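You operate a simulated robot arm through the tools that you are given. There is no shell and no other tool.

The job below is to be done with a simulated robot arm. You get a single attempt, and the scene is never put back.

## Task
Pump the medicine ball up to about 3 on the gauge.
Fine: the nozzle goes back in its holder and the handle ends down.

The check looks at the end state, three seconds after you hand in, the way a careful person would. Anything else that was tipped, shoved, dropped, spilled or broken makes it a failure.

## Robot
A 6-joint arm with a four-finger gripper, fixed in place. Base frame: the origin is on the floor under the middle of its stand, x ahead of it, y to its left, z up. Readings come in mm, degrees, newtons and seconds.
It reaches about 912 mm from its shoulder. Its first joint turns from -166.0 to 166.0 degrees. Payload 3.43 kg.
The TCP is the grasp point between the finger pads, 30 mm short of the fingertips. In the tool frame z runs along the fingers and y along their closing line. The gripper opens to 120 mm; its body begins 85 mm behind the TCP.
Orientation is told as [roll, pitch, yaw] about the base's x, y, z axes, in that order, counted from this pose: with the fingers straight down and closing along the base's y, the tool's x points along the base's -x, its y along +y and its z along -z.

## Interface
- The arm moves only by the tool arm_command. Its argument "motion" is text: rows parted by semicolons, each of 7 numbers parted by spaces: the shift along the base's x, y, z in mm, then the turn, a rotation vector about the base's x, y, z in degrees, then the opening, from 0 (shut) to 1 (fully open). In form: tx ty tz rx ry rz claw; .... A call has 1 to 20 rows; each row is the pose to reach, as a shift and turn from the pose commanded when the call began. A row lasts 0.2 s, in which the tool goes at most 50 mm and 8.6 degrees; a call with a longer step from one row to the next is refused whole, and so is a gripper value outside its range. A pose out of reach is approached as far as the arm can. The call stops where the force on the tool passes 40 N (or 10 N more than at its start, if that is more) or the arm is blocked; 0.2 s more then pass. Each finger travels about 136.2 mm/s and halts on what it meets, pressing with about 31 N; the grip force reading is that of the motor and also rises with nothing between the fingers. The clock runs only during rows and for 0.2 s after the last one: add rows that repeat a pose to give the fingers time. The reply holds the time, the measured pose of the TCP, the force on the tool along the base axes, the opening and the grip force, in the units named above and with some noise, with the torque about the TCP (base axes, N m) and any sound that the robot's microphone picked up.
- Cameras (640 x 400 px; columns grow to the right, rows downward): "scene" is fixed at [222.3, -649.6, 1518.9]; the picture's right is [0.56, -0.83, 0.00], its down [-0.74, -0.50, -0.45] and it looks along [0.37, 0.25, -0.90] (base axes); focal length 302 px, centre (320, 200). "wrist" rides on the gripper at [71, -17, -121] in the tool frame; the picture's right is [0.23, 0.97, 0.00], its down [-0.81, 0.19, -0.55] and it looks along [-0.54, 0.13, 0.83] (tool axes); focal length 275 px, centre (320, 200). There is no depth. A picture from a camera that has moved, and an enlarged one, comes with that camera's place and axes in the base frame and with its lens.
- camera(camera): a new picture of that camera. The clock stands still meanwhile.
- lift_body(by): moves the trunk up (or, below 0, down) by that many mm; the arm rides with it, the base frame stays. It gives what a move gives, with no picture.
- inspect(camera, box): a new picture of the part [left, top, right, bottom] of that camera's present view, enlarged. The clock stands still meanwhile.
- close_job(): hands the job in; it is judged then, once.

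Places have to be worked out from the pictures, the camera data and where the tool is seen. Open the gripper and draw the arm clear of the work before you hand the job in, unless the task says otherwise.

The tools are called after "Emit:" as a command line: name --argument value ..., lists and objects as JSON in quotes. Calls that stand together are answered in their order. arm_command: Moves the arm, as the interface text tells. Its arguments: {"type":"object","properties":{"motion":{"type":"string"}},"required":["motion"]} The other tools are called the same way: lift_body (by) moves the trunk up or down; camera (camera) takes a picture; inspect (camera, box) takes an enlarged picture of a part of a camera's view; close_job () hands the job in.

At the start:

```text
t: 0.0
ee_pos: [323.7, -436.3, 1243.3]
orientation: [0.0, 0.0, 0.1]
force: [-0.2, 0.1, 0.1]
ft_torque: [0.01, -0.01, -0.03]
opening: 120.1
grip_force: 0.1
trunk travel left (down, up): [-300.0, 240.0]
```

scene: 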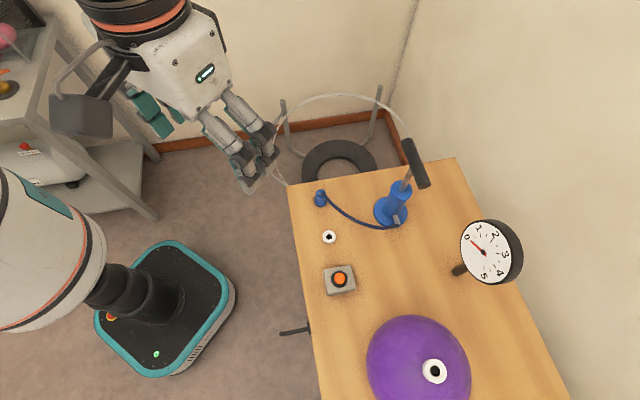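
wrist: 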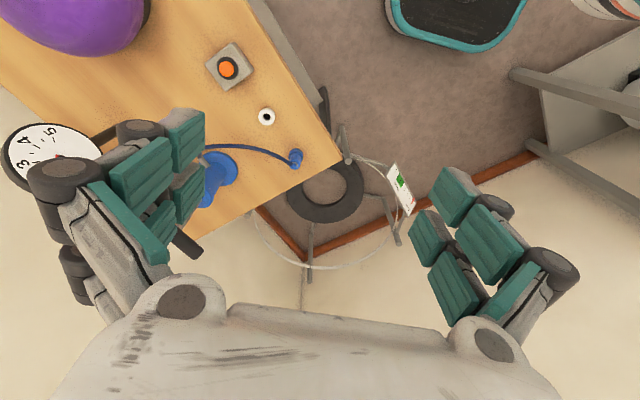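

I start by looking closely at the table: the pump, hose with nozzle, valve on the ball, gauge, and a box with an orange button.

Emit:
inspect --camera "scene" --box '[280, 120, 540, 290]'

Emit:
inspect --camera "scene" --box '[280, 230, 540, 400]'

Emit:
inspect --camera "wrist" --box '[160, 20, 440, 280]'

```text
2.35 times, centred on (410, 205) of scene
camera zoom: at [222.3, -649.6, 1518.9], right [0.56, -0.83, 0.0], down [-0.74, -0.5, -0.45], along [0.37, 0.25, -0.9], focal length 710 px, centre (108, 188)
```

zoom: 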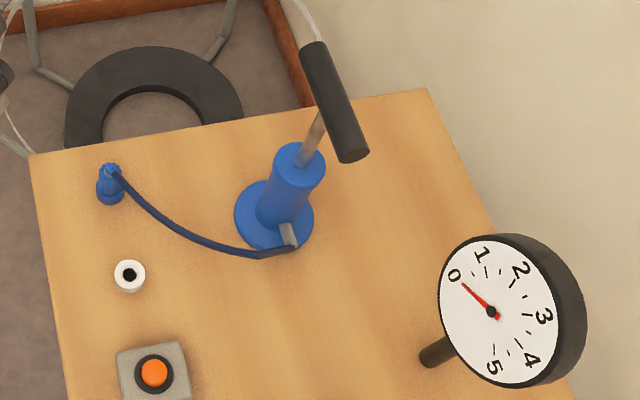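

```text
2.35 times, centred on (410, 315) of scene
camera zoom: at [222.3, -649.6, 1518.9], right [0.56, -0.83, 0.0], down [-0.74, -0.5, -0.45], along [0.37, 0.25, -0.9], focal length 710 px, centre (108, -71)
```

zoom: 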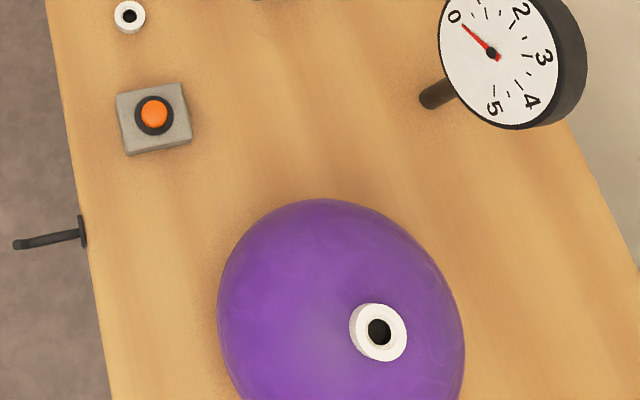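

```text
1.54 times, centred on (300, 150) of wrist
camera zoom: at [252.3, -454.3, 1363.3], right [-0.23, 0.97, 0.0], down [0.81, 0.19, 0.55], along [0.54, 0.13, -0.83], focal length 424 px, centre (351, 277)
```

zoom: 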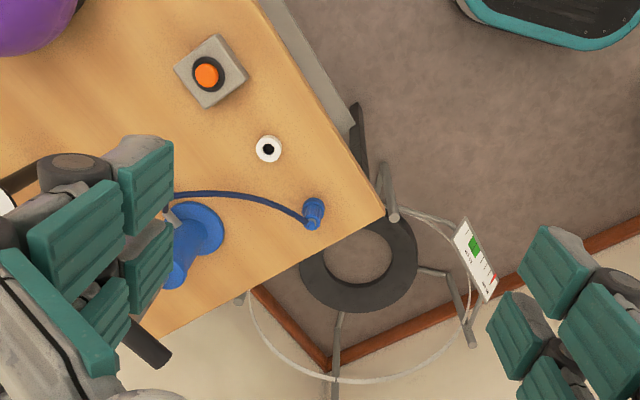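

The pump sits around (630,-630), the nozzle at about (534,-444, top 816), a white ring near (450,-523,783), a button box near (373,-604,790), the ball near (316,-817). I turn the wrist camera to face -y to get closer views before touching anything.

Emit:
arm_command --motion "0 0 0 0 0 -8 1; 5 0 0 0 0 -16 1; 10 0 0 0 0 -24 1; 15 0 0 0 0 -32 1; 20 0 0 0 0 -40 1; 25 0 0 0 0 -48 1; 30 0 0 0 0 -56 1; 35 0 0 0 0 -64 1; 40 0 0 0 0 -72 1; 45 0 0 0 0 -80 1; 50 0 0 0 0 -88 1; 50 0 0 0 0 -90 1"

```text
t: 2.6
ee_pos: [375.0, -435.7, 1243.0]
orientation: [0.0, 0.1, -90.1]
force: [0.1, 0.9, 0.6]
ft_torque: [0.01, 0.01, 0.01]
opening: 119.8
grip_force: 0.2
trunk travel left (down, up): [-300.0, 240.0]
```

The tool turned to yaw -90 without trouble. I take a wrist picture from here.

Emit:
camera --camera "wrist"

Emit:
camera --camera "scene"

```text
taken
camera wrist: at [357.0, -365.9, 1363.5], right [0.97, 0.23, 0.0], down [0.19, -0.81, 0.55], along [0.13, -0.54, -0.83], focal length 275 px, centre (320, 200)
```

wrist: 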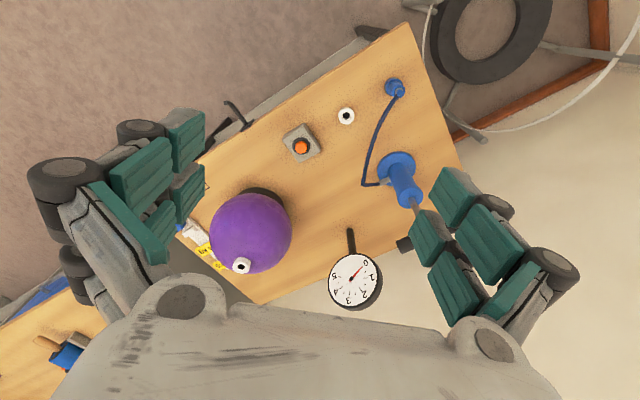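

```text
taken
```

scene: 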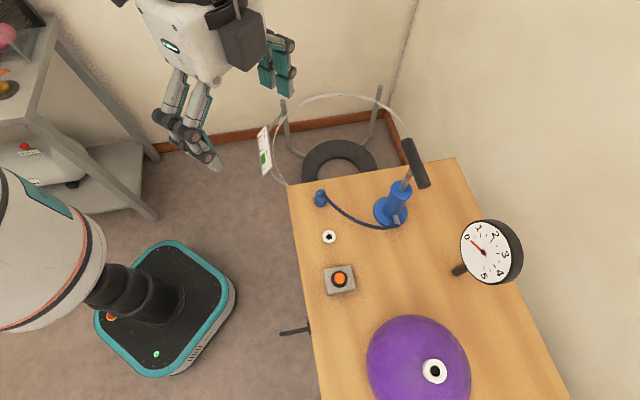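

The new view shows the whole table with the ball on a dark ring, pump, and hose. I zoom in on the parts.

Emit:
inspect --camera "wrist" --box '[260, 60, 440, 180]'

Emit:
inspect --camera "wrist" --box '[180, 180, 320, 280]'

Emit:
inspect --camera "wrist" --box '[320, 130, 460, 230]'

Emit:
inspect --camera "scene" --box '[240, 110, 300, 180]'

Emit:
inspect --camera "scene" --box '[340, 130, 440, 240]'

Emit:
inspect --camera "scene" --box '[360, 300, 500, 400]'

```text
3.33 times, centred on (350, 120) of wrist
camera zoom: at [357.0, -365.9, 1363.5], right [0.97, 0.23, 0.0], down [0.19, -0.81, 0.55], along [0.13, -0.54, -0.83], focal length 918 px, centre (220, 467)
```

zoom: 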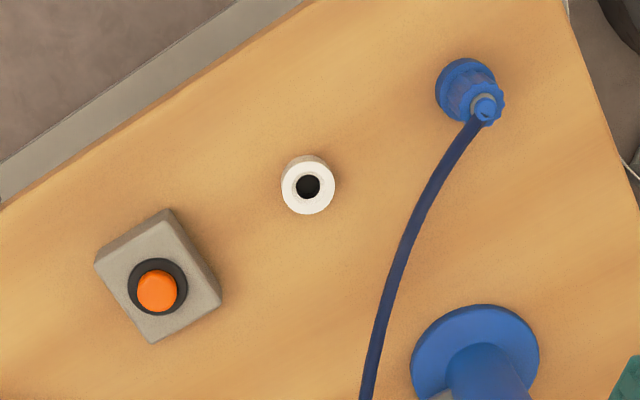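

```text
4.00 times, centred on (250, 230) of wrist
camera zoom: at [357.0, -365.9, 1363.5], right [0.97, 0.23, 0.0], down [0.19, -0.81, 0.55], along [0.13, -0.54, -0.83], focal length 1101 px, centre (600, 80)
```

zoom: 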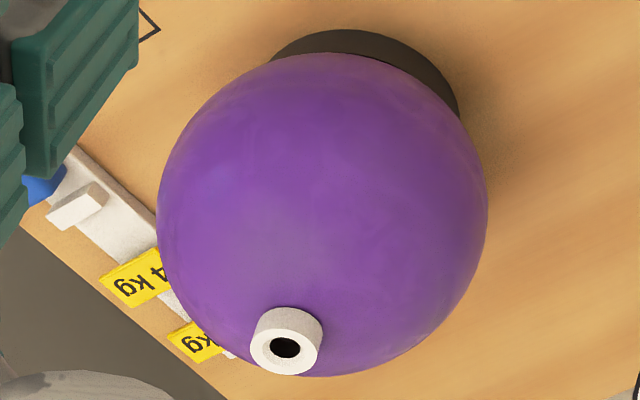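

```text
4.00 times, centred on (390, 180) of wrist
camera zoom: at [357.0, -365.9, 1363.5], right [0.97, 0.23, 0.0], down [0.19, -0.81, 0.55], along [0.13, -0.54, -0.83], focal length 1101 px, centre (40, 280)
```

zoom: 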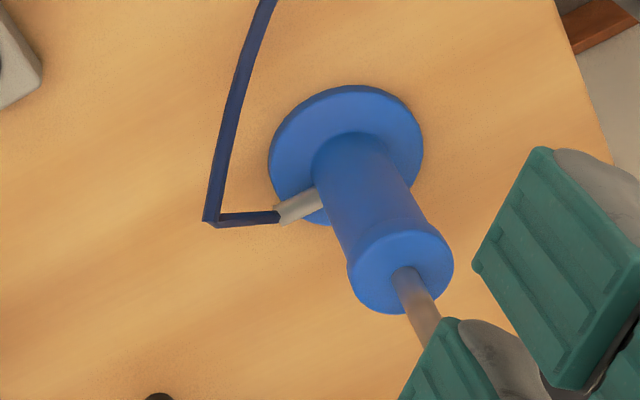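

```text
5.71 times, centred on (270, 145) of scene
camera zoom: at [222.3, -649.6, 1518.9], right [0.56, -0.83, 0.0], down [-0.74, -0.5, -0.45], along [0.37, 0.25, -0.9], focal length 1724 px, centre (606, 514)
```

zoom: 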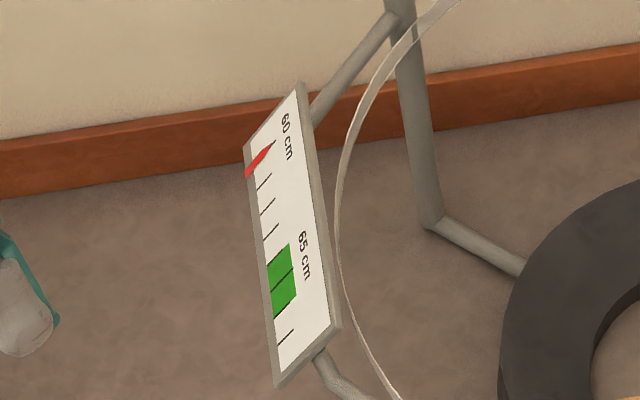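

```text
3.64 times, centred on (390, 185) of scene
camera zoom: at [222.3, -649.6, 1518.9], right [0.56, -0.83, 0.0], down [-0.74, -0.5, -0.45], along [0.37, 0.25, -0.9], focal length 1097 px, centre (66, 254)
```

zoom: 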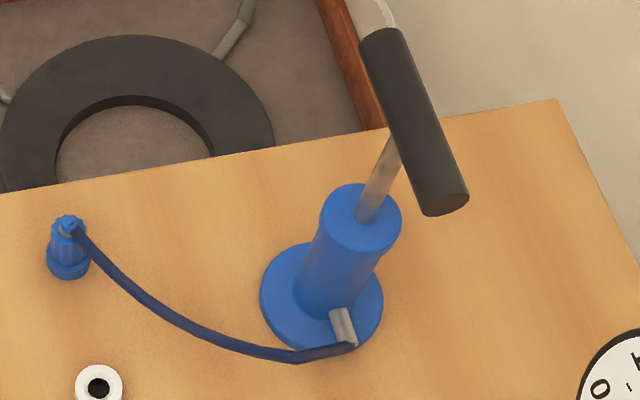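

```text
4.00 times, centred on (430, 350) of scene
camera zoom: at [222.3, -649.6, 1518.9], right [0.56, -0.83, 0.0], down [-0.74, -0.5, -0.45], along [0.37, 0.25, -0.9], focal length 1207 px, centre (-120, -400)
```

zoom: 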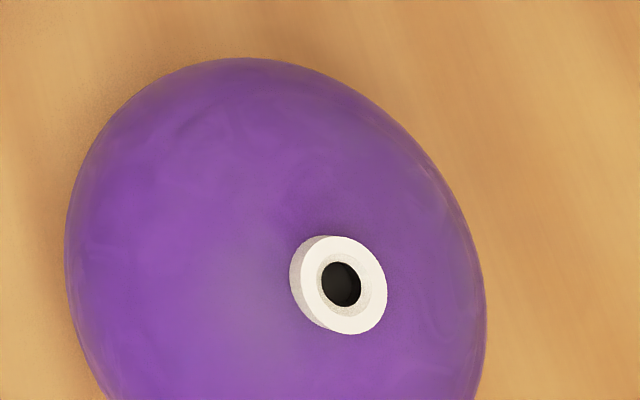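

The gauge reads 0, the pump handle is up, and the nozzle sits in a blue holder with its hose coming off the top. There are yellow "kg" tags beyond the ball that I want to read, so I move the camera towards the ball.

Emit:
arm_command --motion "-25 -30 -10 0 0 0 1; -50 -60 -20 0 0 0 1; -75 -90 -30 0 0 0 1; -100 -120 -40 0 0 0 1; -120 -150 -50 0 0 0 1; -120 -180 -50 0 0 0 1; -120 -200 -50 0 0 0 1"

Emit:
camera --camera "wrist"

```text
t: 4.2
ee_pos: [252.4, -635.2, 1192.3]
orientation: [-0.1, 0.1, -90.0]
force: [-0.1, 0.3, 0.3]
ft_torque: [0.01, -0.02, -0.01]
opening: 120.1
grip_force: 0.0
trunk travel left (down, up): [-300.0, 240.0]
```

```text
taken
camera wrist: at [236.5, -564.8, 1312.8], right [0.97, 0.23, 0.0], down [0.19, -0.81, 0.55], along [0.13, -0.54, -0.83], focal length 275 px, centre (320, 200)
```

wrist: 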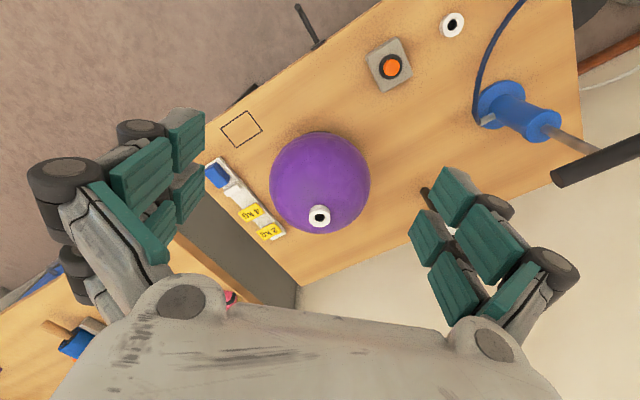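

Emit:
inspect --camera "wrist" --box '[195, 100, 395, 260]'

Emit:
inspect --camera "wrist" --box '[360, 0, 640, 200]'

Emit:
camera --camera "scene"

```text
2.50 times, centred on (295, 180) of wrist
camera zoom: at [236.5, -564.8, 1312.8], right [0.97, 0.23, 0.0], down [0.19, -0.81, 0.55], along [0.13, -0.54, -0.83], focal length 688 px, centre (382, 250)
```

zoom: 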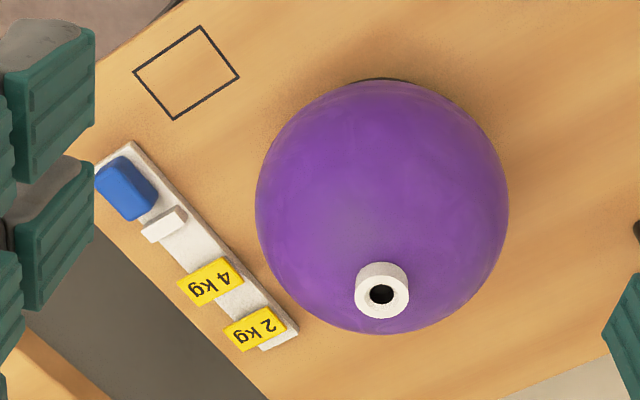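

```text
2.00 times, centred on (500, 100) of wrist
camera zoom: at [236.5, -564.8, 1312.8], right [0.97, 0.23, 0.0], down [0.19, -0.81, 0.55], along [0.13, -0.54, -0.83], focal length 551 px, centre (-40, 400)
```

zoom: 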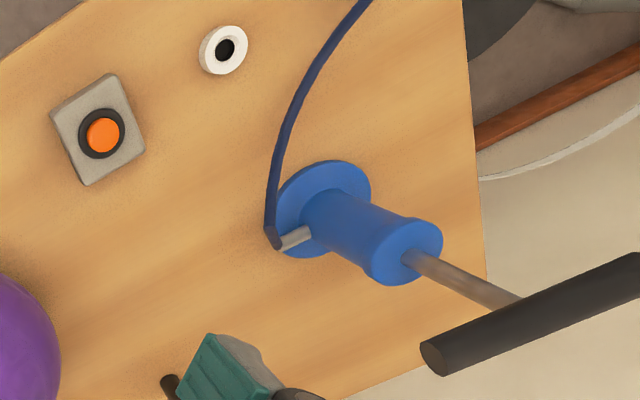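

```text
taken
```

scene: 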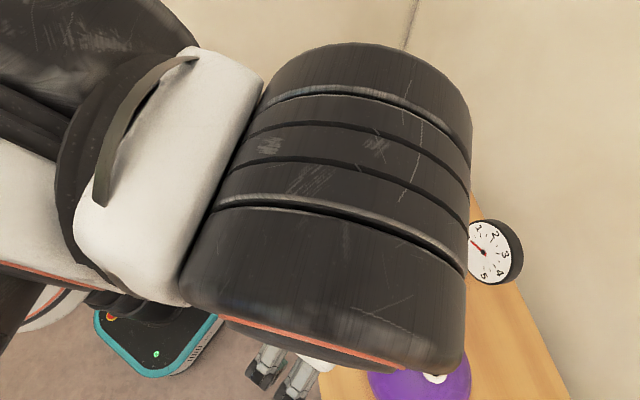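

The ball's valve is at its top, near (297,-813,980) pointing up; the pump axis is near (590,-620) with the cylinder top at 925 and handle bar at about 1029. Next I go near the nozzle to look at its shape, closing the fingers on the way to see how the pads meet.

Emit:
arm_command --motion "30 40 0 0 0 0 1; 60 80 0 0 0 0 1; 90 120 0 0 0 0 1; 120 160 0 0 0 0 1; 150 200 0 0 0 0 1; 180 235 -20 0 0 0 1; 210 260 -50 0 0 0 1; 235 275 -85 0 0 0 1; 255 285 -120 0 0 0 1; 260 285 -160 0 0 0 1; 260 285 -200 0 0 0 1; 260 285 -230 0 0 0 1; 260 285 -250 0 0 0 1"

Emit:
camera --camera "wrist"

Emit:
inspect --camera "wrist" --box '[240, 120, 400, 220]'

Emit:
camera --camera "scene"

```text
refused: row 6 steps farther than a row can; nothing moved
```

```text
taken
camera wrist: at [236.5, -564.8, 1312.8], right [0.97, 0.23, 0.0], down [0.19, -0.81, 0.55], along [0.13, -0.54, -0.83], focal length 275 px, centre (320, 200)
```

wrist: 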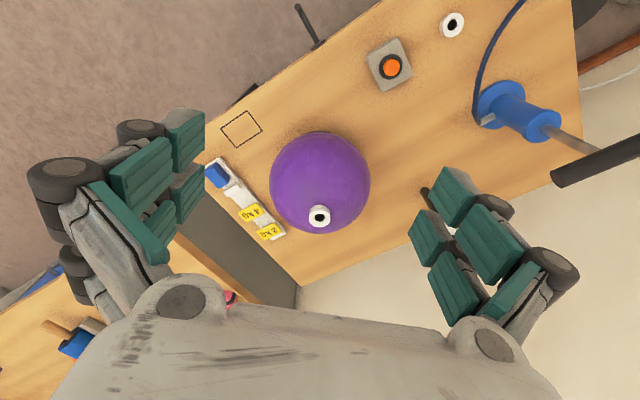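

```text
4.00 times, centred on (320, 170) of wrist
camera zoom: at [236.5, -564.8, 1312.8], right [0.97, 0.23, 0.0], down [0.19, -0.81, 0.55], along [0.13, -0.54, -0.83], focal length 1101 px, centre (320, 320)
```

zoom: 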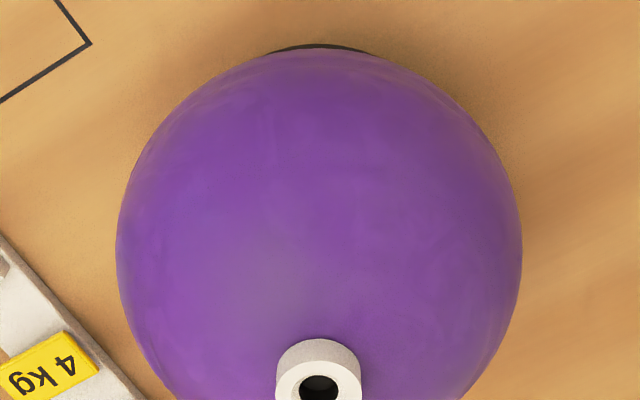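

```text
taken
```

scene: 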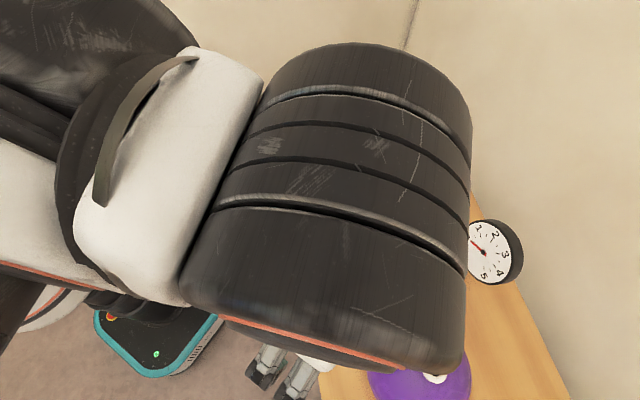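

The move was refused because one step came out slightly over 50 mm, and nothing moved. I resend it with smaller steps.

Emit:
arm_command --motion "25 30 0 0 0 0 1; 50 60 0 0 0 0 1; 75 90 0 0 0 0 1; 100 120 0 0 0 0 1; 125 150 0 0 0 0 1; 150 180 0 0 0 0 1; 175 210 0 0 0 0 1; 200 240 0 0 0 0 1; 225 265 -20 0 0 0 1; 245 280 -55 0 0 0 0.8; 260 285 -100 0 0 0 0.5; 260 285 -145 0 0 0 0.3; 260 285 -190 0 0 0 0.2; 260 285 -230 0 0 0 0; 260 285 -250 0 0 0 0; 260 285 -250 0 0 0 0"

Emit:
camera --camera "wrist"

Emit:
camera --camera "scene"

```text
t: 7.6
ee_pos: [515.2, -349.4, 940.1]
orientation: [-0.1, 0.0, -90.0]
force: [0.2, 0.4, -1.0]
ft_torque: [0.0, -0.05, -0.01]
opening: 0.1
grip_force: 31.3
trunk travel left (down, up): [-300.0, 240.0]
```

```text
taken
camera wrist: at [498.0, -279.8, 1061.4], right [0.97, 0.23, 0.0], down [0.19, -0.81, 0.55], along [0.13, -0.54, -0.83], focal length 275 px, centre (320, 200)
```

wrist: 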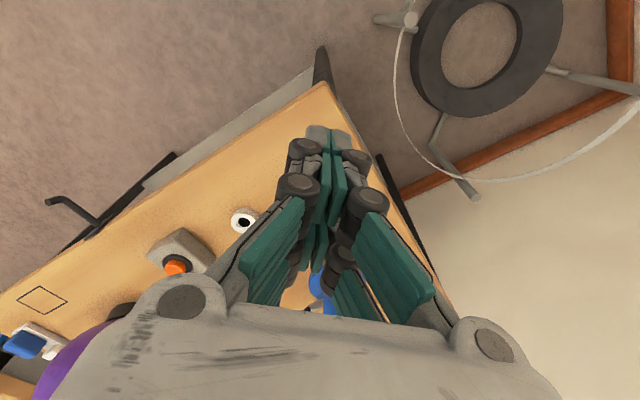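

```text
taken
```

scene: 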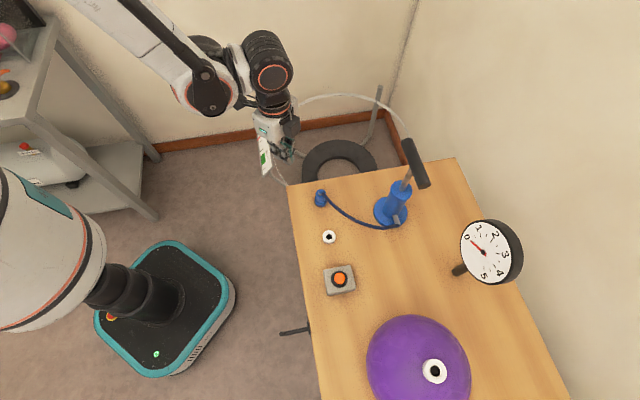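

The fingers are closed and hide the nozzle. I zoom to see how the pads are laid out.

Emit:
inspect --camera "wrist" --box '[220, 110, 460, 330]'

Emit:
inspect --camera "scene" --box '[230, 90, 350, 220]'

```text
1.82 times, centred on (340, 220) of wrist
camera zoom: at [498.0, -279.8, 1061.4], right [0.97, 0.23, 0.0], down [0.19, -0.81, 0.55], along [0.13, -0.54, -0.83], focal length 500 px, centre (284, 164)
```

zoom: 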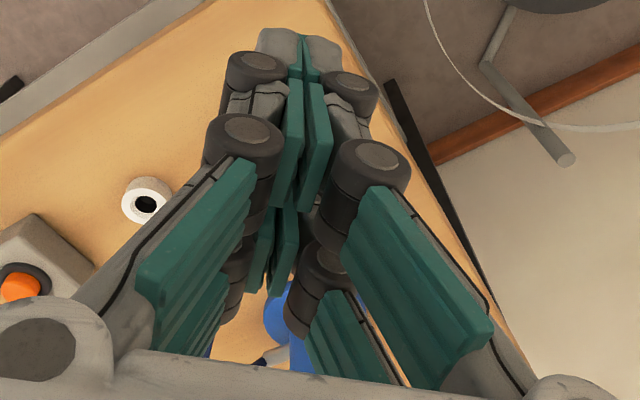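

```text
3.08 times, centred on (290, 155) of scene
camera zoom: at [222.3, -649.6, 1518.9], right [0.56, -0.83, 0.0], down [-0.74, -0.5, -0.45], along [0.37, 0.25, -0.9], focal length 928 px, centre (412, 338)
```

zoom: 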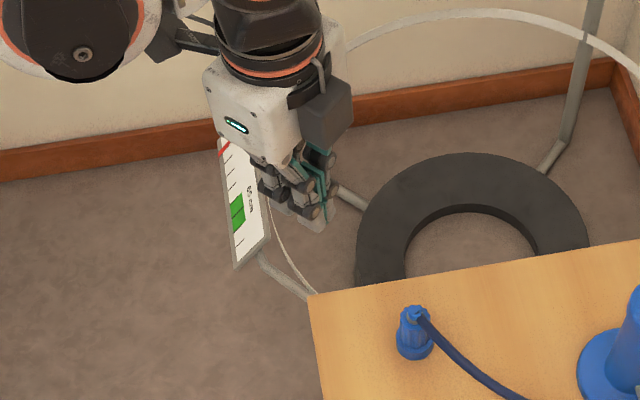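

The fingers come in two pairs with a gap between. I open the gripper again to see the nozzle clearly between them.

Emit:
arm_command --motion "0 0 0 0 0 0 0.3; 0 0 0 0 0 0 0.6; 0 0 0 0 0 0 1; 0 0 0 0 0 0 1; 0 0 0 0 0 0 1"

Emit:
camera --camera "wrist"

Emit:
inspect --camera "wrist" --box '[250, 120, 410, 220]'

```text
t: 8.8
ee_pos: [514.8, -350.3, 940.8]
orientation: [-0.1, 0.0, -90.0]
force: [-0.4, 0.5, 0.1]
ft_torque: [-0.02, -0.04, 0.02]
opening: 120.0
grip_force: 0.1
trunk travel left (down, up): [-300.0, 240.0]
```

```text
taken
camera wrist: at [498.0, -279.9, 1061.7], right [0.97, 0.23, 0.0], down [0.19, -0.81, 0.55], along [0.13, -0.54, -0.83], focal length 275 px, centre (320, 200)
```

wrist: 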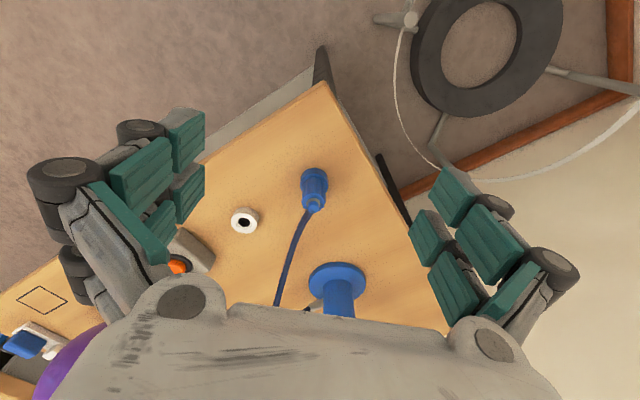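

```text
4.00 times, centred on (330, 170) of wrist
camera zoom: at [498.0, -279.9, 1061.7], right [0.97, 0.23, 0.0], down [0.19, -0.81, 0.55], along [0.13, -0.54, -0.83], focal length 1101 px, centre (280, 320)
```

zoom: 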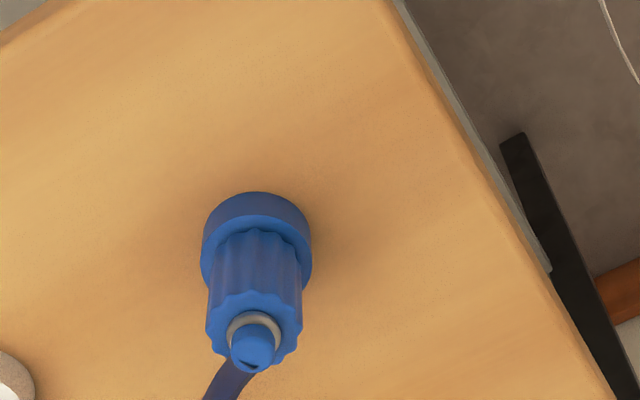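

The nozzle is clear: a blue holder cup, a ribbed grip about 25 mm wide with its top near (530,-442,818), then a neck with the hose bending off. I zoom on the open fingers to learn the pad spacing.

Emit:
inspect --camera "wrist" --box '[390, 140, 590, 340]'

Emit:
inspect --camera "wrist" --box '[20, 90, 240, 300]'

```text
2.00 times, centred on (490, 240) of wrist
camera zoom: at [498.0, -279.9, 1061.7], right [0.97, 0.23, 0.0], down [0.19, -0.81, 0.55], along [0.13, -0.54, -0.83], focal length 551 px, centre (-20, 120)
```

zoom: 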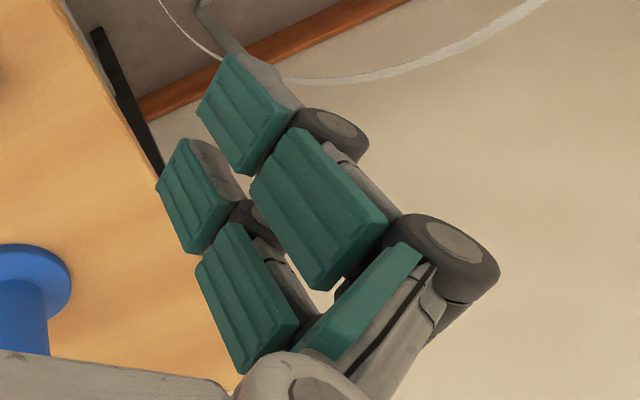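

```text
1.90 times, centred on (130, 195) of wrist
camera zoom: at [498.0, -279.9, 1061.7], right [0.97, 0.23, 0.0], down [0.19, -0.81, 0.55], along [0.13, -0.54, -0.83], focal length 524 px, centre (682, 210)
```

zoom: 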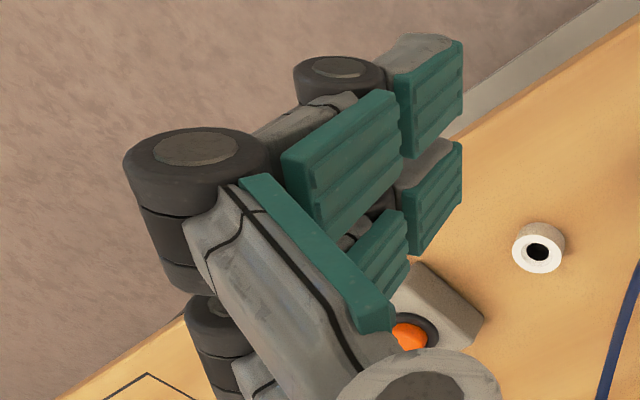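

Pads are about 20 mm wide with a 10 mm gap, and swing downward as they close. Before picking anything up, I test reach above the pump handle with the tool x aligned to the bar (yaw about -138).

Emit:
arm_command --motion "0 0 45 0 0 0 1; 0 0 90 0 0 0 1; 0 0 135 0 0 0 1; 0 0 180 0 0 0 1; 0 0 210 0 0 -6 1; 10 -35 210 0 0 -12 1; 20 -75 210 0 0 -18 1; 30 -115 210 0 0 -24 1; 40 -155 210 0 0 -30 1; 50 -195 210 0 0 -36 1; 60 -230 210 0 0 -42 1; 75 -270 210 0 0 -48 1; 75 -270 210 0 0 -48 1"

Emit:
camera --camera "wrist"

Emit:
camera --camera "scene"

```text
t: 11.6
ee_pos: [593.1, -618.4, 1151.2]
orientation: [0.0, 0.0, -137.9]
force: [-0.6, -0.6, -0.6]
ft_torque: [0.06, -0.04, -0.02]
opening: 120.1
grip_force: 0.1
trunk travel left (down, up): [-300.0, 240.0]
```

```text
taken
camera wrist: at [634.4, -559.3, 1271.9], right [0.82, -0.57, 0.0], down [-0.47, -0.69, 0.55], along [-0.31, -0.45, -0.83], focal length 275 px, centre (320, 200)
```

wrist: 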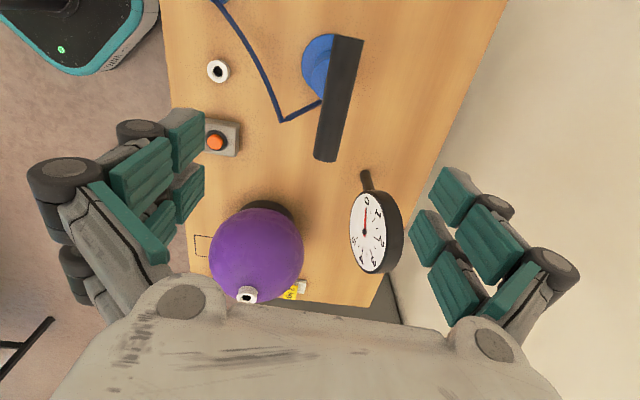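

```text
taken
```

scene: 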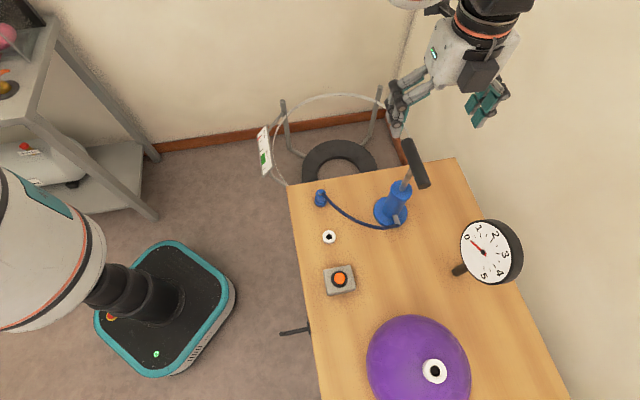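

The arm reaches above the pump, and from here the gauge can be read in both views. I zoom on the handle to measure its direction and centre.

Emit:
inspect --camera "wrist" --box '[260, 20, 420, 180]'

Emit:
inspect --camera "wrist" --box '[190, 170, 420, 310]'

```text
2.50 times, centred on (340, 100) of wrist
camera zoom: at [634.4, -559.3, 1271.9], right [0.82, -0.57, 0.0], down [-0.47, -0.69, 0.55], along [-0.31, -0.45, -0.83], focal length 688 px, centre (270, 450)
```

zoom: 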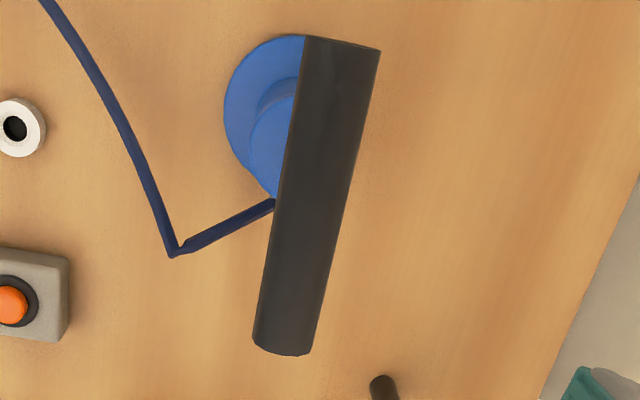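

```text
2.78 times, centred on (305, 240) of wrist
camera zoom: at [634.4, -559.3, 1271.9], right [0.82, -0.57, 0.0], down [-0.47, -0.69, 0.55], along [-0.31, -0.45, -0.83], focal length 766 px, centre (362, 89)
```

zoom: 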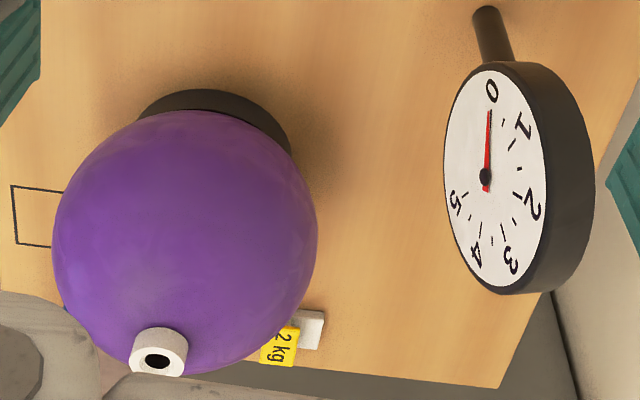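

Triangulating with the wrist views alone gives consistent results: handle bar centre (608,-624,1009) along direction (0.70,0.72), cylinder top z≈892, valve (296,-822,967), nozzle grip top (531,-446,813). I now move above the nozzle with yaw -110 to match the hose direction and check centring.

Emit:
arm_command --motion "-8 22 0 0 0 4 1; -18 50 0 0 0 8 1; -30 85 0 0 0 12 1; -42 120 0 0 0 16 1; -54 150 -20 0 0 20 1; -62 172 -55 0 0 24 1; -62 172 -100 0 0 28 1; -62 172 -145 0 0 28 1; -62 172 -190 0 0 28 1; -62 172 -221 0 0 28 1; -62 172 -221 0 0 28 1"

Emit:
camera --camera "wrist"

Emit:
inspect --camera "wrist" --box '[260, 70, 380, 170]'

```text
t: 14.0
ee_pos: [530.3, -452.1, 928.4]
orientation: [0.0, 0.0, -109.8]
force: [-0.4, -0.4, -0.3]
ft_torque: [-0.04, 0.01, 0.01]
opening: 120.2
grip_force: 0.1
trunk travel left (down, up): [-300.0, 240.0]
```

```text
taken
camera wrist: at [537.5, -379.4, 1049.5], right [0.99, -0.12, 0.0], down [-0.1, -0.83, 0.55], along [-0.06, -0.55, -0.83], focal length 275 px, centre (320, 200)
```

wrist: 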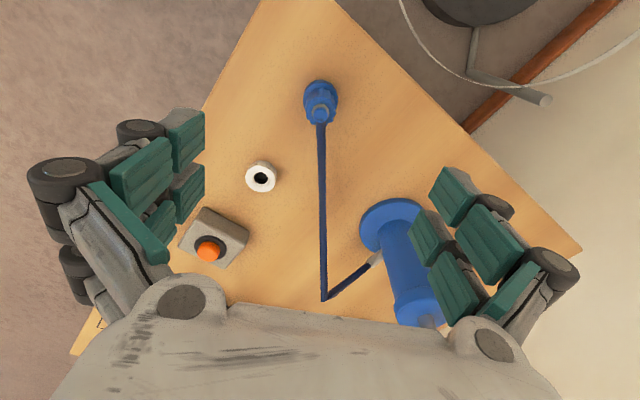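

```text
4.00 times, centred on (320, 120) of wrist
camera zoom: at [537.5, -379.4, 1049.5], right [0.99, -0.12, 0.0], down [-0.1, -0.83, 0.55], along [-0.06, -0.55, -0.83], focal length 1101 px, centre (320, 520)
```

zoom: 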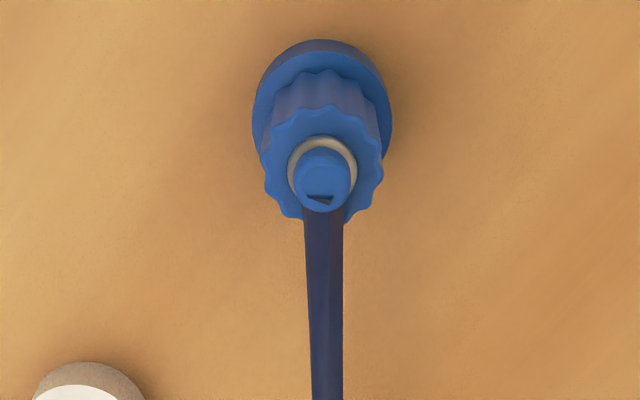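

Hose lines up with the gap between the fingers, and the nozzle grip is centred near (530.5,-445) with z 783–813 over the holder. I descend to TCP z≈819 with the fingers open and check before closing.

Emit:
arm_command --motion "0 7 -35 0 0 0 1; 0 7 -70 0 0 0 1; 0 7 -95 0 0 0 1; 0 7 -109 0 0 0 1; 0 7 -109 0 0 0 1"

Emit:
camera --camera "wrist"

Emit:
inspect --camera "scene" --box '[250, 100, 410, 240]'

```text
t: 15.2
ee_pos: [528.0, -443.6, 821.0]
orientation: [0.0, 0.0, -110.0]
force: [0.5, 0.4, 0.2]
ft_torque: [0.04, 0.02, 0.0]
opening: 120.1
grip_force: 0.1
trunk travel left (down, up): [-300.0, 240.0]
```

```text
taken
camera wrist: at [536.0, -372.1, 943.0], right [0.99, -0.12, 0.0], down [-0.1, -0.83, 0.55], along [-0.06, -0.55, -0.83], focal length 275 px, centre (320, 200)
```

wrist: 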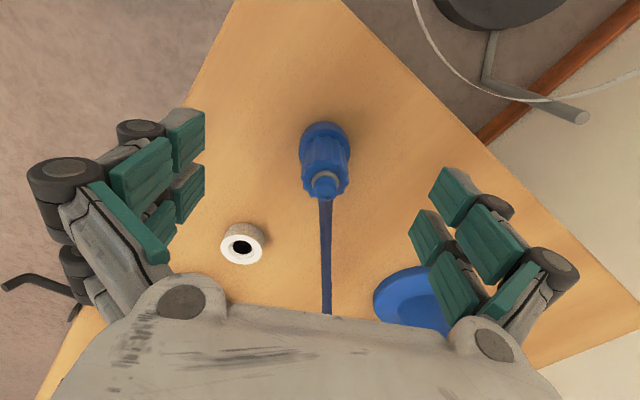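

```text
2.86 times, centred on (330, 170) of scene
camera zoom: at [222.3, -649.6, 1518.9], right [0.56, -0.83, 0.0], down [-0.74, -0.5, -0.45], along [0.37, 0.25, -0.9], focal length 862 px, centre (291, 286)
```

zoom: 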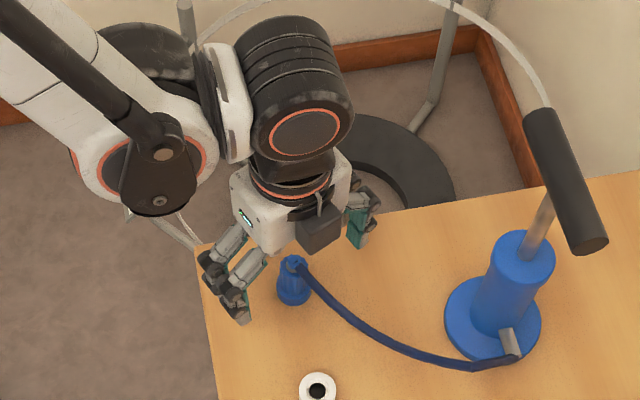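

I zoom to check the nozzle's offset from the gripper centre before closing.

Emit:
inspect --camera "wrist" --box '[270, 110, 380, 210]'

```text
4.00 times, centred on (325, 160) of wrist
camera zoom: at [536.0, -372.1, 943.0], right [0.99, -0.12, 0.0], down [-0.1, -0.83, 0.55], along [-0.06, -0.55, -0.83], focal length 1101 px, centre (300, 360)
```

zoom: 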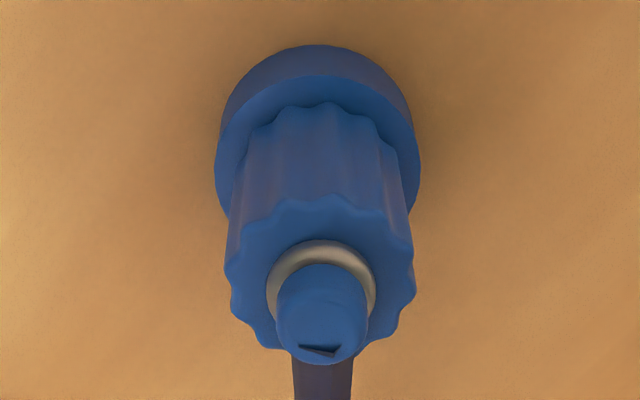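

The nozzle is about 2 mm off along the closing line. I correct that and close gently around the ribbed grip.

Emit:
arm_command --motion "2 0.5 -1 0 0 0 1; 2 0.5 -1 0 0 0 0.5; 2 0.5 -1 0 0 0 0.3; 2 0.5 -1 0 0 0 0; 2 0.5 -1 0 0 0 0; 2 0.5 -1 0 0 0 0"

Emit:
camera --camera "wrist"

Emit:
inspect --camera "scene" --box '[250, 100, 410, 240]'

```text
t: 16.6
ee_pos: [530.7, -443.3, 819.7]
orientation: [0.0, 0.0, -110.0]
force: [8.9, -5.8, 5.8]
ft_torque: [-0.22, -0.27, -0.07]
opening: 24.3
grip_force: 30.9
trunk travel left (down, up): [-300.0, 240.0]
```

```text
taken
camera wrist: at [539.0, -372.2, 941.5], right [0.99, -0.12, 0.0], down [-0.1, -0.83, 0.55], along [-0.06, -0.55, -0.83], focal length 275 px, centre (320, 200)
```

wrist: 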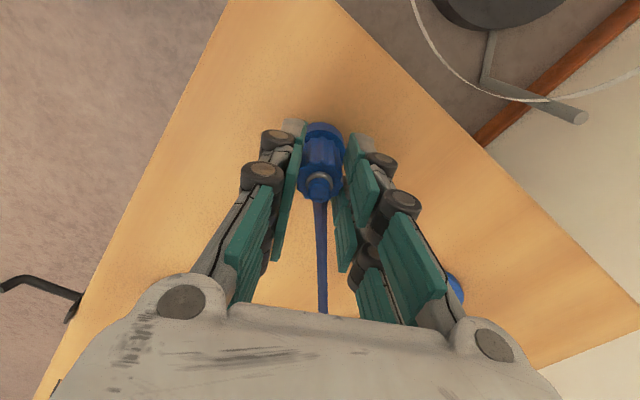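

```text
2.86 times, centred on (330, 170) of scene
camera zoom: at [222.3, -649.6, 1518.9], right [0.56, -0.83, 0.0], down [-0.74, -0.5, -0.45], along [0.37, 0.25, -0.9], focal length 862 px, centre (291, 286)
```

zoom: 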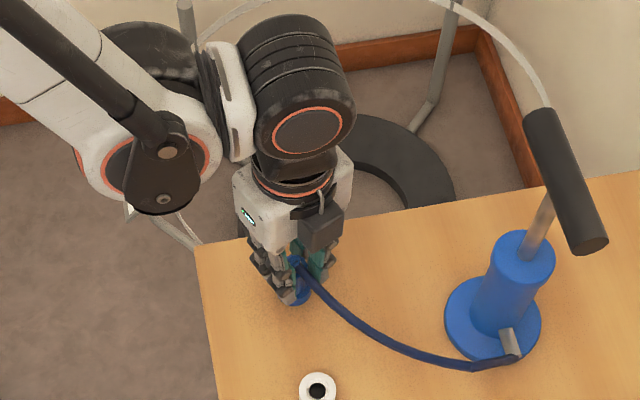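

The grip closed at 24.3 mm on the nozzle. I ease 1 mm sideways to relieve the side load and lift straight up out of the holder in small steps.

Emit:
arm_command --motion "1.2 -0.6 0 0 0 0 0; 1.2 -0.6 5 0 0 0 0; 1.2 -0.6 15 0 0 0 0; 1.2 -0.6 30 0 0 0 0; 1.2 -0.6 50 0 0 0 0; 1.2 -0.6 80 0 0 0 0"

Emit:
camera --camera "wrist"

Emit:
inspect --camera "scene" --box '[250, 80, 410, 240]'

```text
t: 18.0
ee_pos: [528.8, -443.6, 900.3]
orientation: [0.0, 0.1, -109.9]
force: [-0.9, -0.4, 0.2]
ft_torque: [-0.04, -0.01, -0.01]
opening: 0.0
grip_force: 31.0
trunk travel left (down, up): [-300.0, 240.0]
```

```text
taken
camera wrist: at [536.8, -371.2, 1022.3], right [0.99, -0.12, 0.0], down [-0.1, -0.83, 0.55], along [-0.06, -0.55, -0.83], focal length 275 px, centre (320, 200)
```

wrist: 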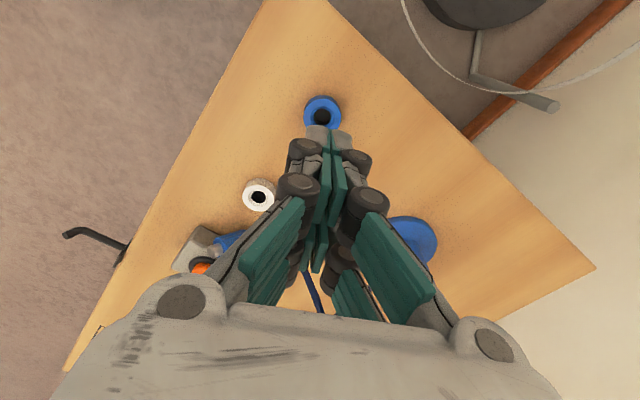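

```text
2.50 times, centred on (330, 160) of scene
camera zoom: at [222.3, -649.6, 1518.9], right [0.56, -0.83, 0.0], down [-0.74, -0.5, -0.45], along [0.37, 0.25, -0.9], focal length 754 px, centre (295, 300)
```

zoom: 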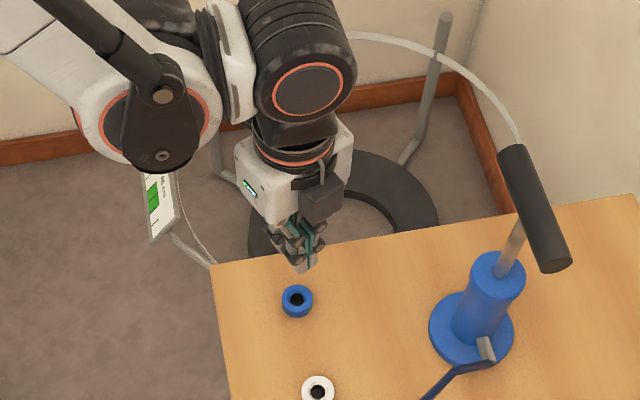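

The grip reads 0: the nozzle came out of the holder but slipped from the fingers and now lies near the button box. I look for exactly where it lies.

Emit:
camera --camera "scene"

Emit:
inspect --camera "scene" --box '[280, 180, 440, 310]'

Emit:
inspect --camera "wrist" --box '[150, 160, 310, 290]'

```text
taken
```

scene: 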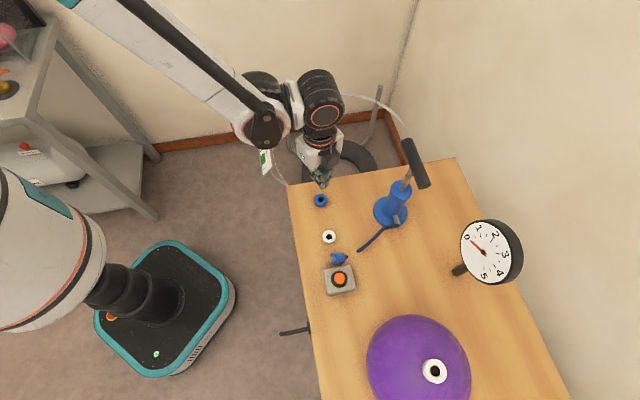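

```text
3.08 times, centred on (360, 245) of scene
camera zoom: at [222.3, -649.6, 1518.9], right [0.56, -0.83, 0.0], down [-0.74, -0.5, -0.45], along [0.37, 0.25, -0.9], focal length 928 px, centre (197, 62)
```

zoom: 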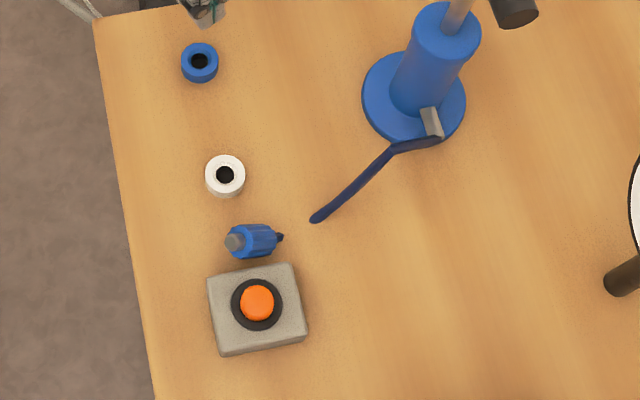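

```text
3.08 times, centred on (230, 225) of wrist
camera zoom: at [536.8, -371.2, 1022.3], right [0.99, -0.12, 0.0], down [-0.1, -0.83, 0.55], along [-0.06, -0.55, -0.83], focal length 847 px, centre (597, 123)
```

zoom: 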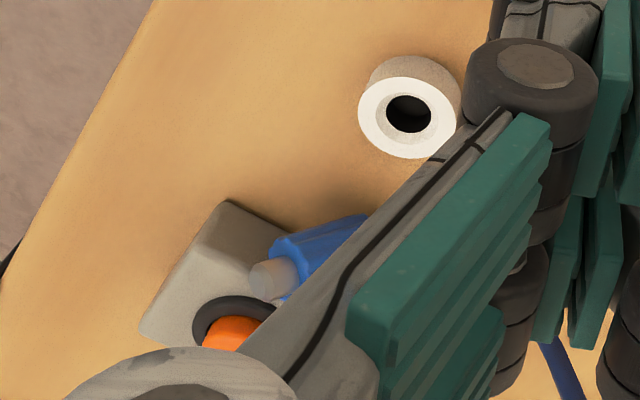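

The nozzle lies on its side just beside the button box, the box has not moved, and the gauge still reads 0. I open the gripper and move the camera over to get a good look at the nozzle's pose.

Emit:
arm_command --motion "0 0 40 0 0 0 0; -20 0 70 0 0 0 0.3; -50 -5 80 0 0 0 0.6; -80 -8 80 0 0 0 1; -102 -10 80 0 0 0 1; -102 -10 80 0 0 0 1"

Emit:
camera --camera "wrist"

Emit:
inspect --camera "wrist" --box '[240, 110, 420, 250]'

```text
t: 19.4
ee_pos: [428.0, -452.1, 981.6]
orientation: [0.0, 0.0, -110.0]
force: [-0.5, 0.0, 0.0]
ft_torque: [0.02, -0.01, 0.02]
opening: 120.5
grip_force: 0.0
trunk travel left (down, up): [-300.0, 240.0]
```

```text
taken
camera wrist: at [436.2, -381.2, 1102.7], right [0.99, -0.12, 0.0], down [-0.1, -0.83, 0.55], along [-0.06, -0.55, -0.83], focal length 275 px, centre (320, 200)
```

wrist: 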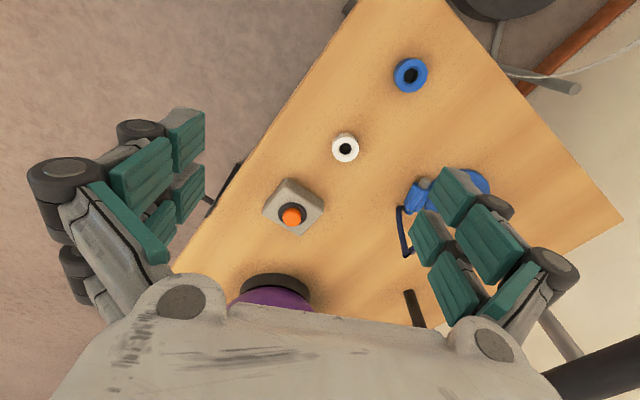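

```text
2.86 times, centred on (330, 180) of wrist
camera zoom: at [436.2, -381.2, 1102.7], right [0.99, -0.12, 0.0], down [-0.1, -0.83, 0.55], along [-0.06, -0.55, -0.83], focal length 786 px, centre (291, 257)
```

zoom: 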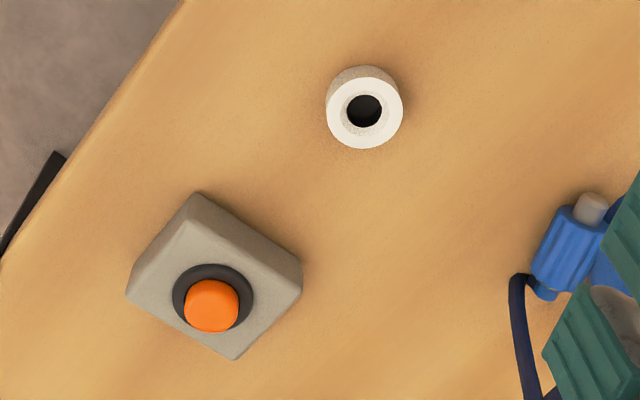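

The nozzle has moved since, now near the pump base. I check the scene view for its current position.

Emit:
inspect --camera "scene" --box '[280, 160, 440, 290]'

Emit:
arm_command --motion "0 0 0 0 0 0 1"

Emit:
inspect --camera "scene" --box '[280, 160, 440, 290]'

```text
3.08 times, centred on (360, 225) of scene
camera zoom: at [222.3, -649.6, 1518.9], right [0.56, -0.83, 0.0], down [-0.74, -0.5, -0.45], along [0.37, 0.25, -0.9], focal length 928 px, centre (197, 123)
```

zoom: 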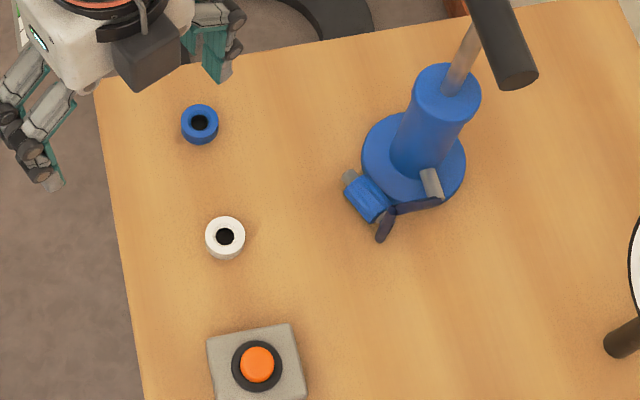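

```text
t: 19.8
ee_pos: [427.7, -453.8, 981.9]
orientation: [0.0, 0.0, -110.0]
force: [-0.1, -0.5, -0.1]
ft_torque: [0.0, -0.01, 0.03]
opening: 119.9
grip_force: 0.1
trunk travel left (down, up): [-300.0, 240.0]
```

```text
3.08 times, centred on (360, 225) of scene
camera zoom: at [222.3, -649.6, 1518.9], right [0.56, -0.83, 0.0], down [-0.74, -0.5, -0.45], along [0.37, 0.25, -0.9], focal length 928 px, centre (197, 123)
```

zoom: 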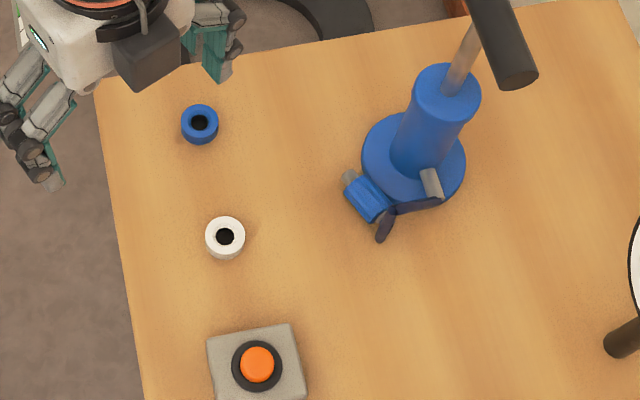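

The nozzle has come to rest lying against the pump's base at about (544,-601), tip pointing back toward the robot, with the hose still attached. I move the camera closer for a good look before deciding how to pick it up.

Emit:
arm_command --motion "30 -6 0 0 0 0 1; 60 -12 0 0 0 0 1; 90 -19 -10 0 0 0 1; 117 -26 -30 0 0 0 1; 117 -26 -52 0 0 0 1; 117 -26 -52 0 0 0 1"

Emit:
camera --camera "wrist"

Emit:
inspect --camera "wrist" --box '[260, 150, 400, 260]'

Emit:
inspect --camera "scene" --box '[340, 180, 430, 260]'

```text
t: 21.2
ee_pos: [546.9, -476.4, 930.2]
orientation: [0.0, 0.0, -109.9]
force: [0.6, 0.4, 0.0]
ft_torque: [0.01, -0.01, 0.0]
opening: 120.1
grip_force: 0.1
trunk travel left (down, up): [-300.0, 240.0]
```

```text
taken
camera wrist: at [554.2, -405.2, 1050.3], right [0.99, -0.12, 0.0], down [-0.1, -0.83, 0.55], along [-0.06, -0.55, -0.83], focal length 275 px, centre (320, 200)
```

wrist: 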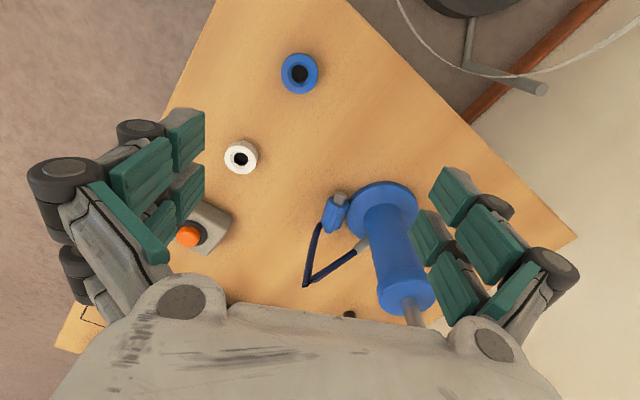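

```text
3.64 times, centred on (330, 205) of wrist
camera zoom: at [554.2, -405.2, 1050.3], right [0.99, -0.12, 0.0], down [-0.1, -0.83, 0.55], along [-0.06, -0.55, -0.83], focal length 1001 px, centre (284, 182)
```

zoom: 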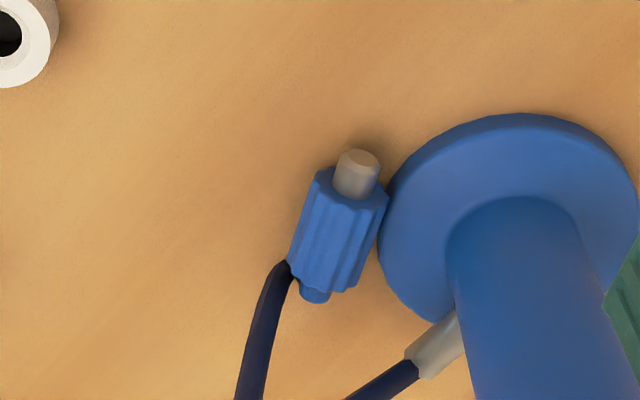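

```text
5.00 times, centred on (385, 220) of scene
camera zoom: at [222.3, -649.6, 1518.9], right [0.56, -0.83, 0.0], down [-0.74, -0.5, -0.45], along [0.37, 0.25, -0.9], focal length 1508 px, centre (-5, 100)
```

zoom: 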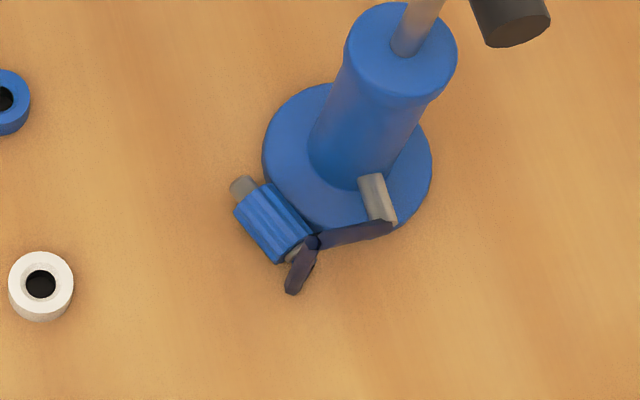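

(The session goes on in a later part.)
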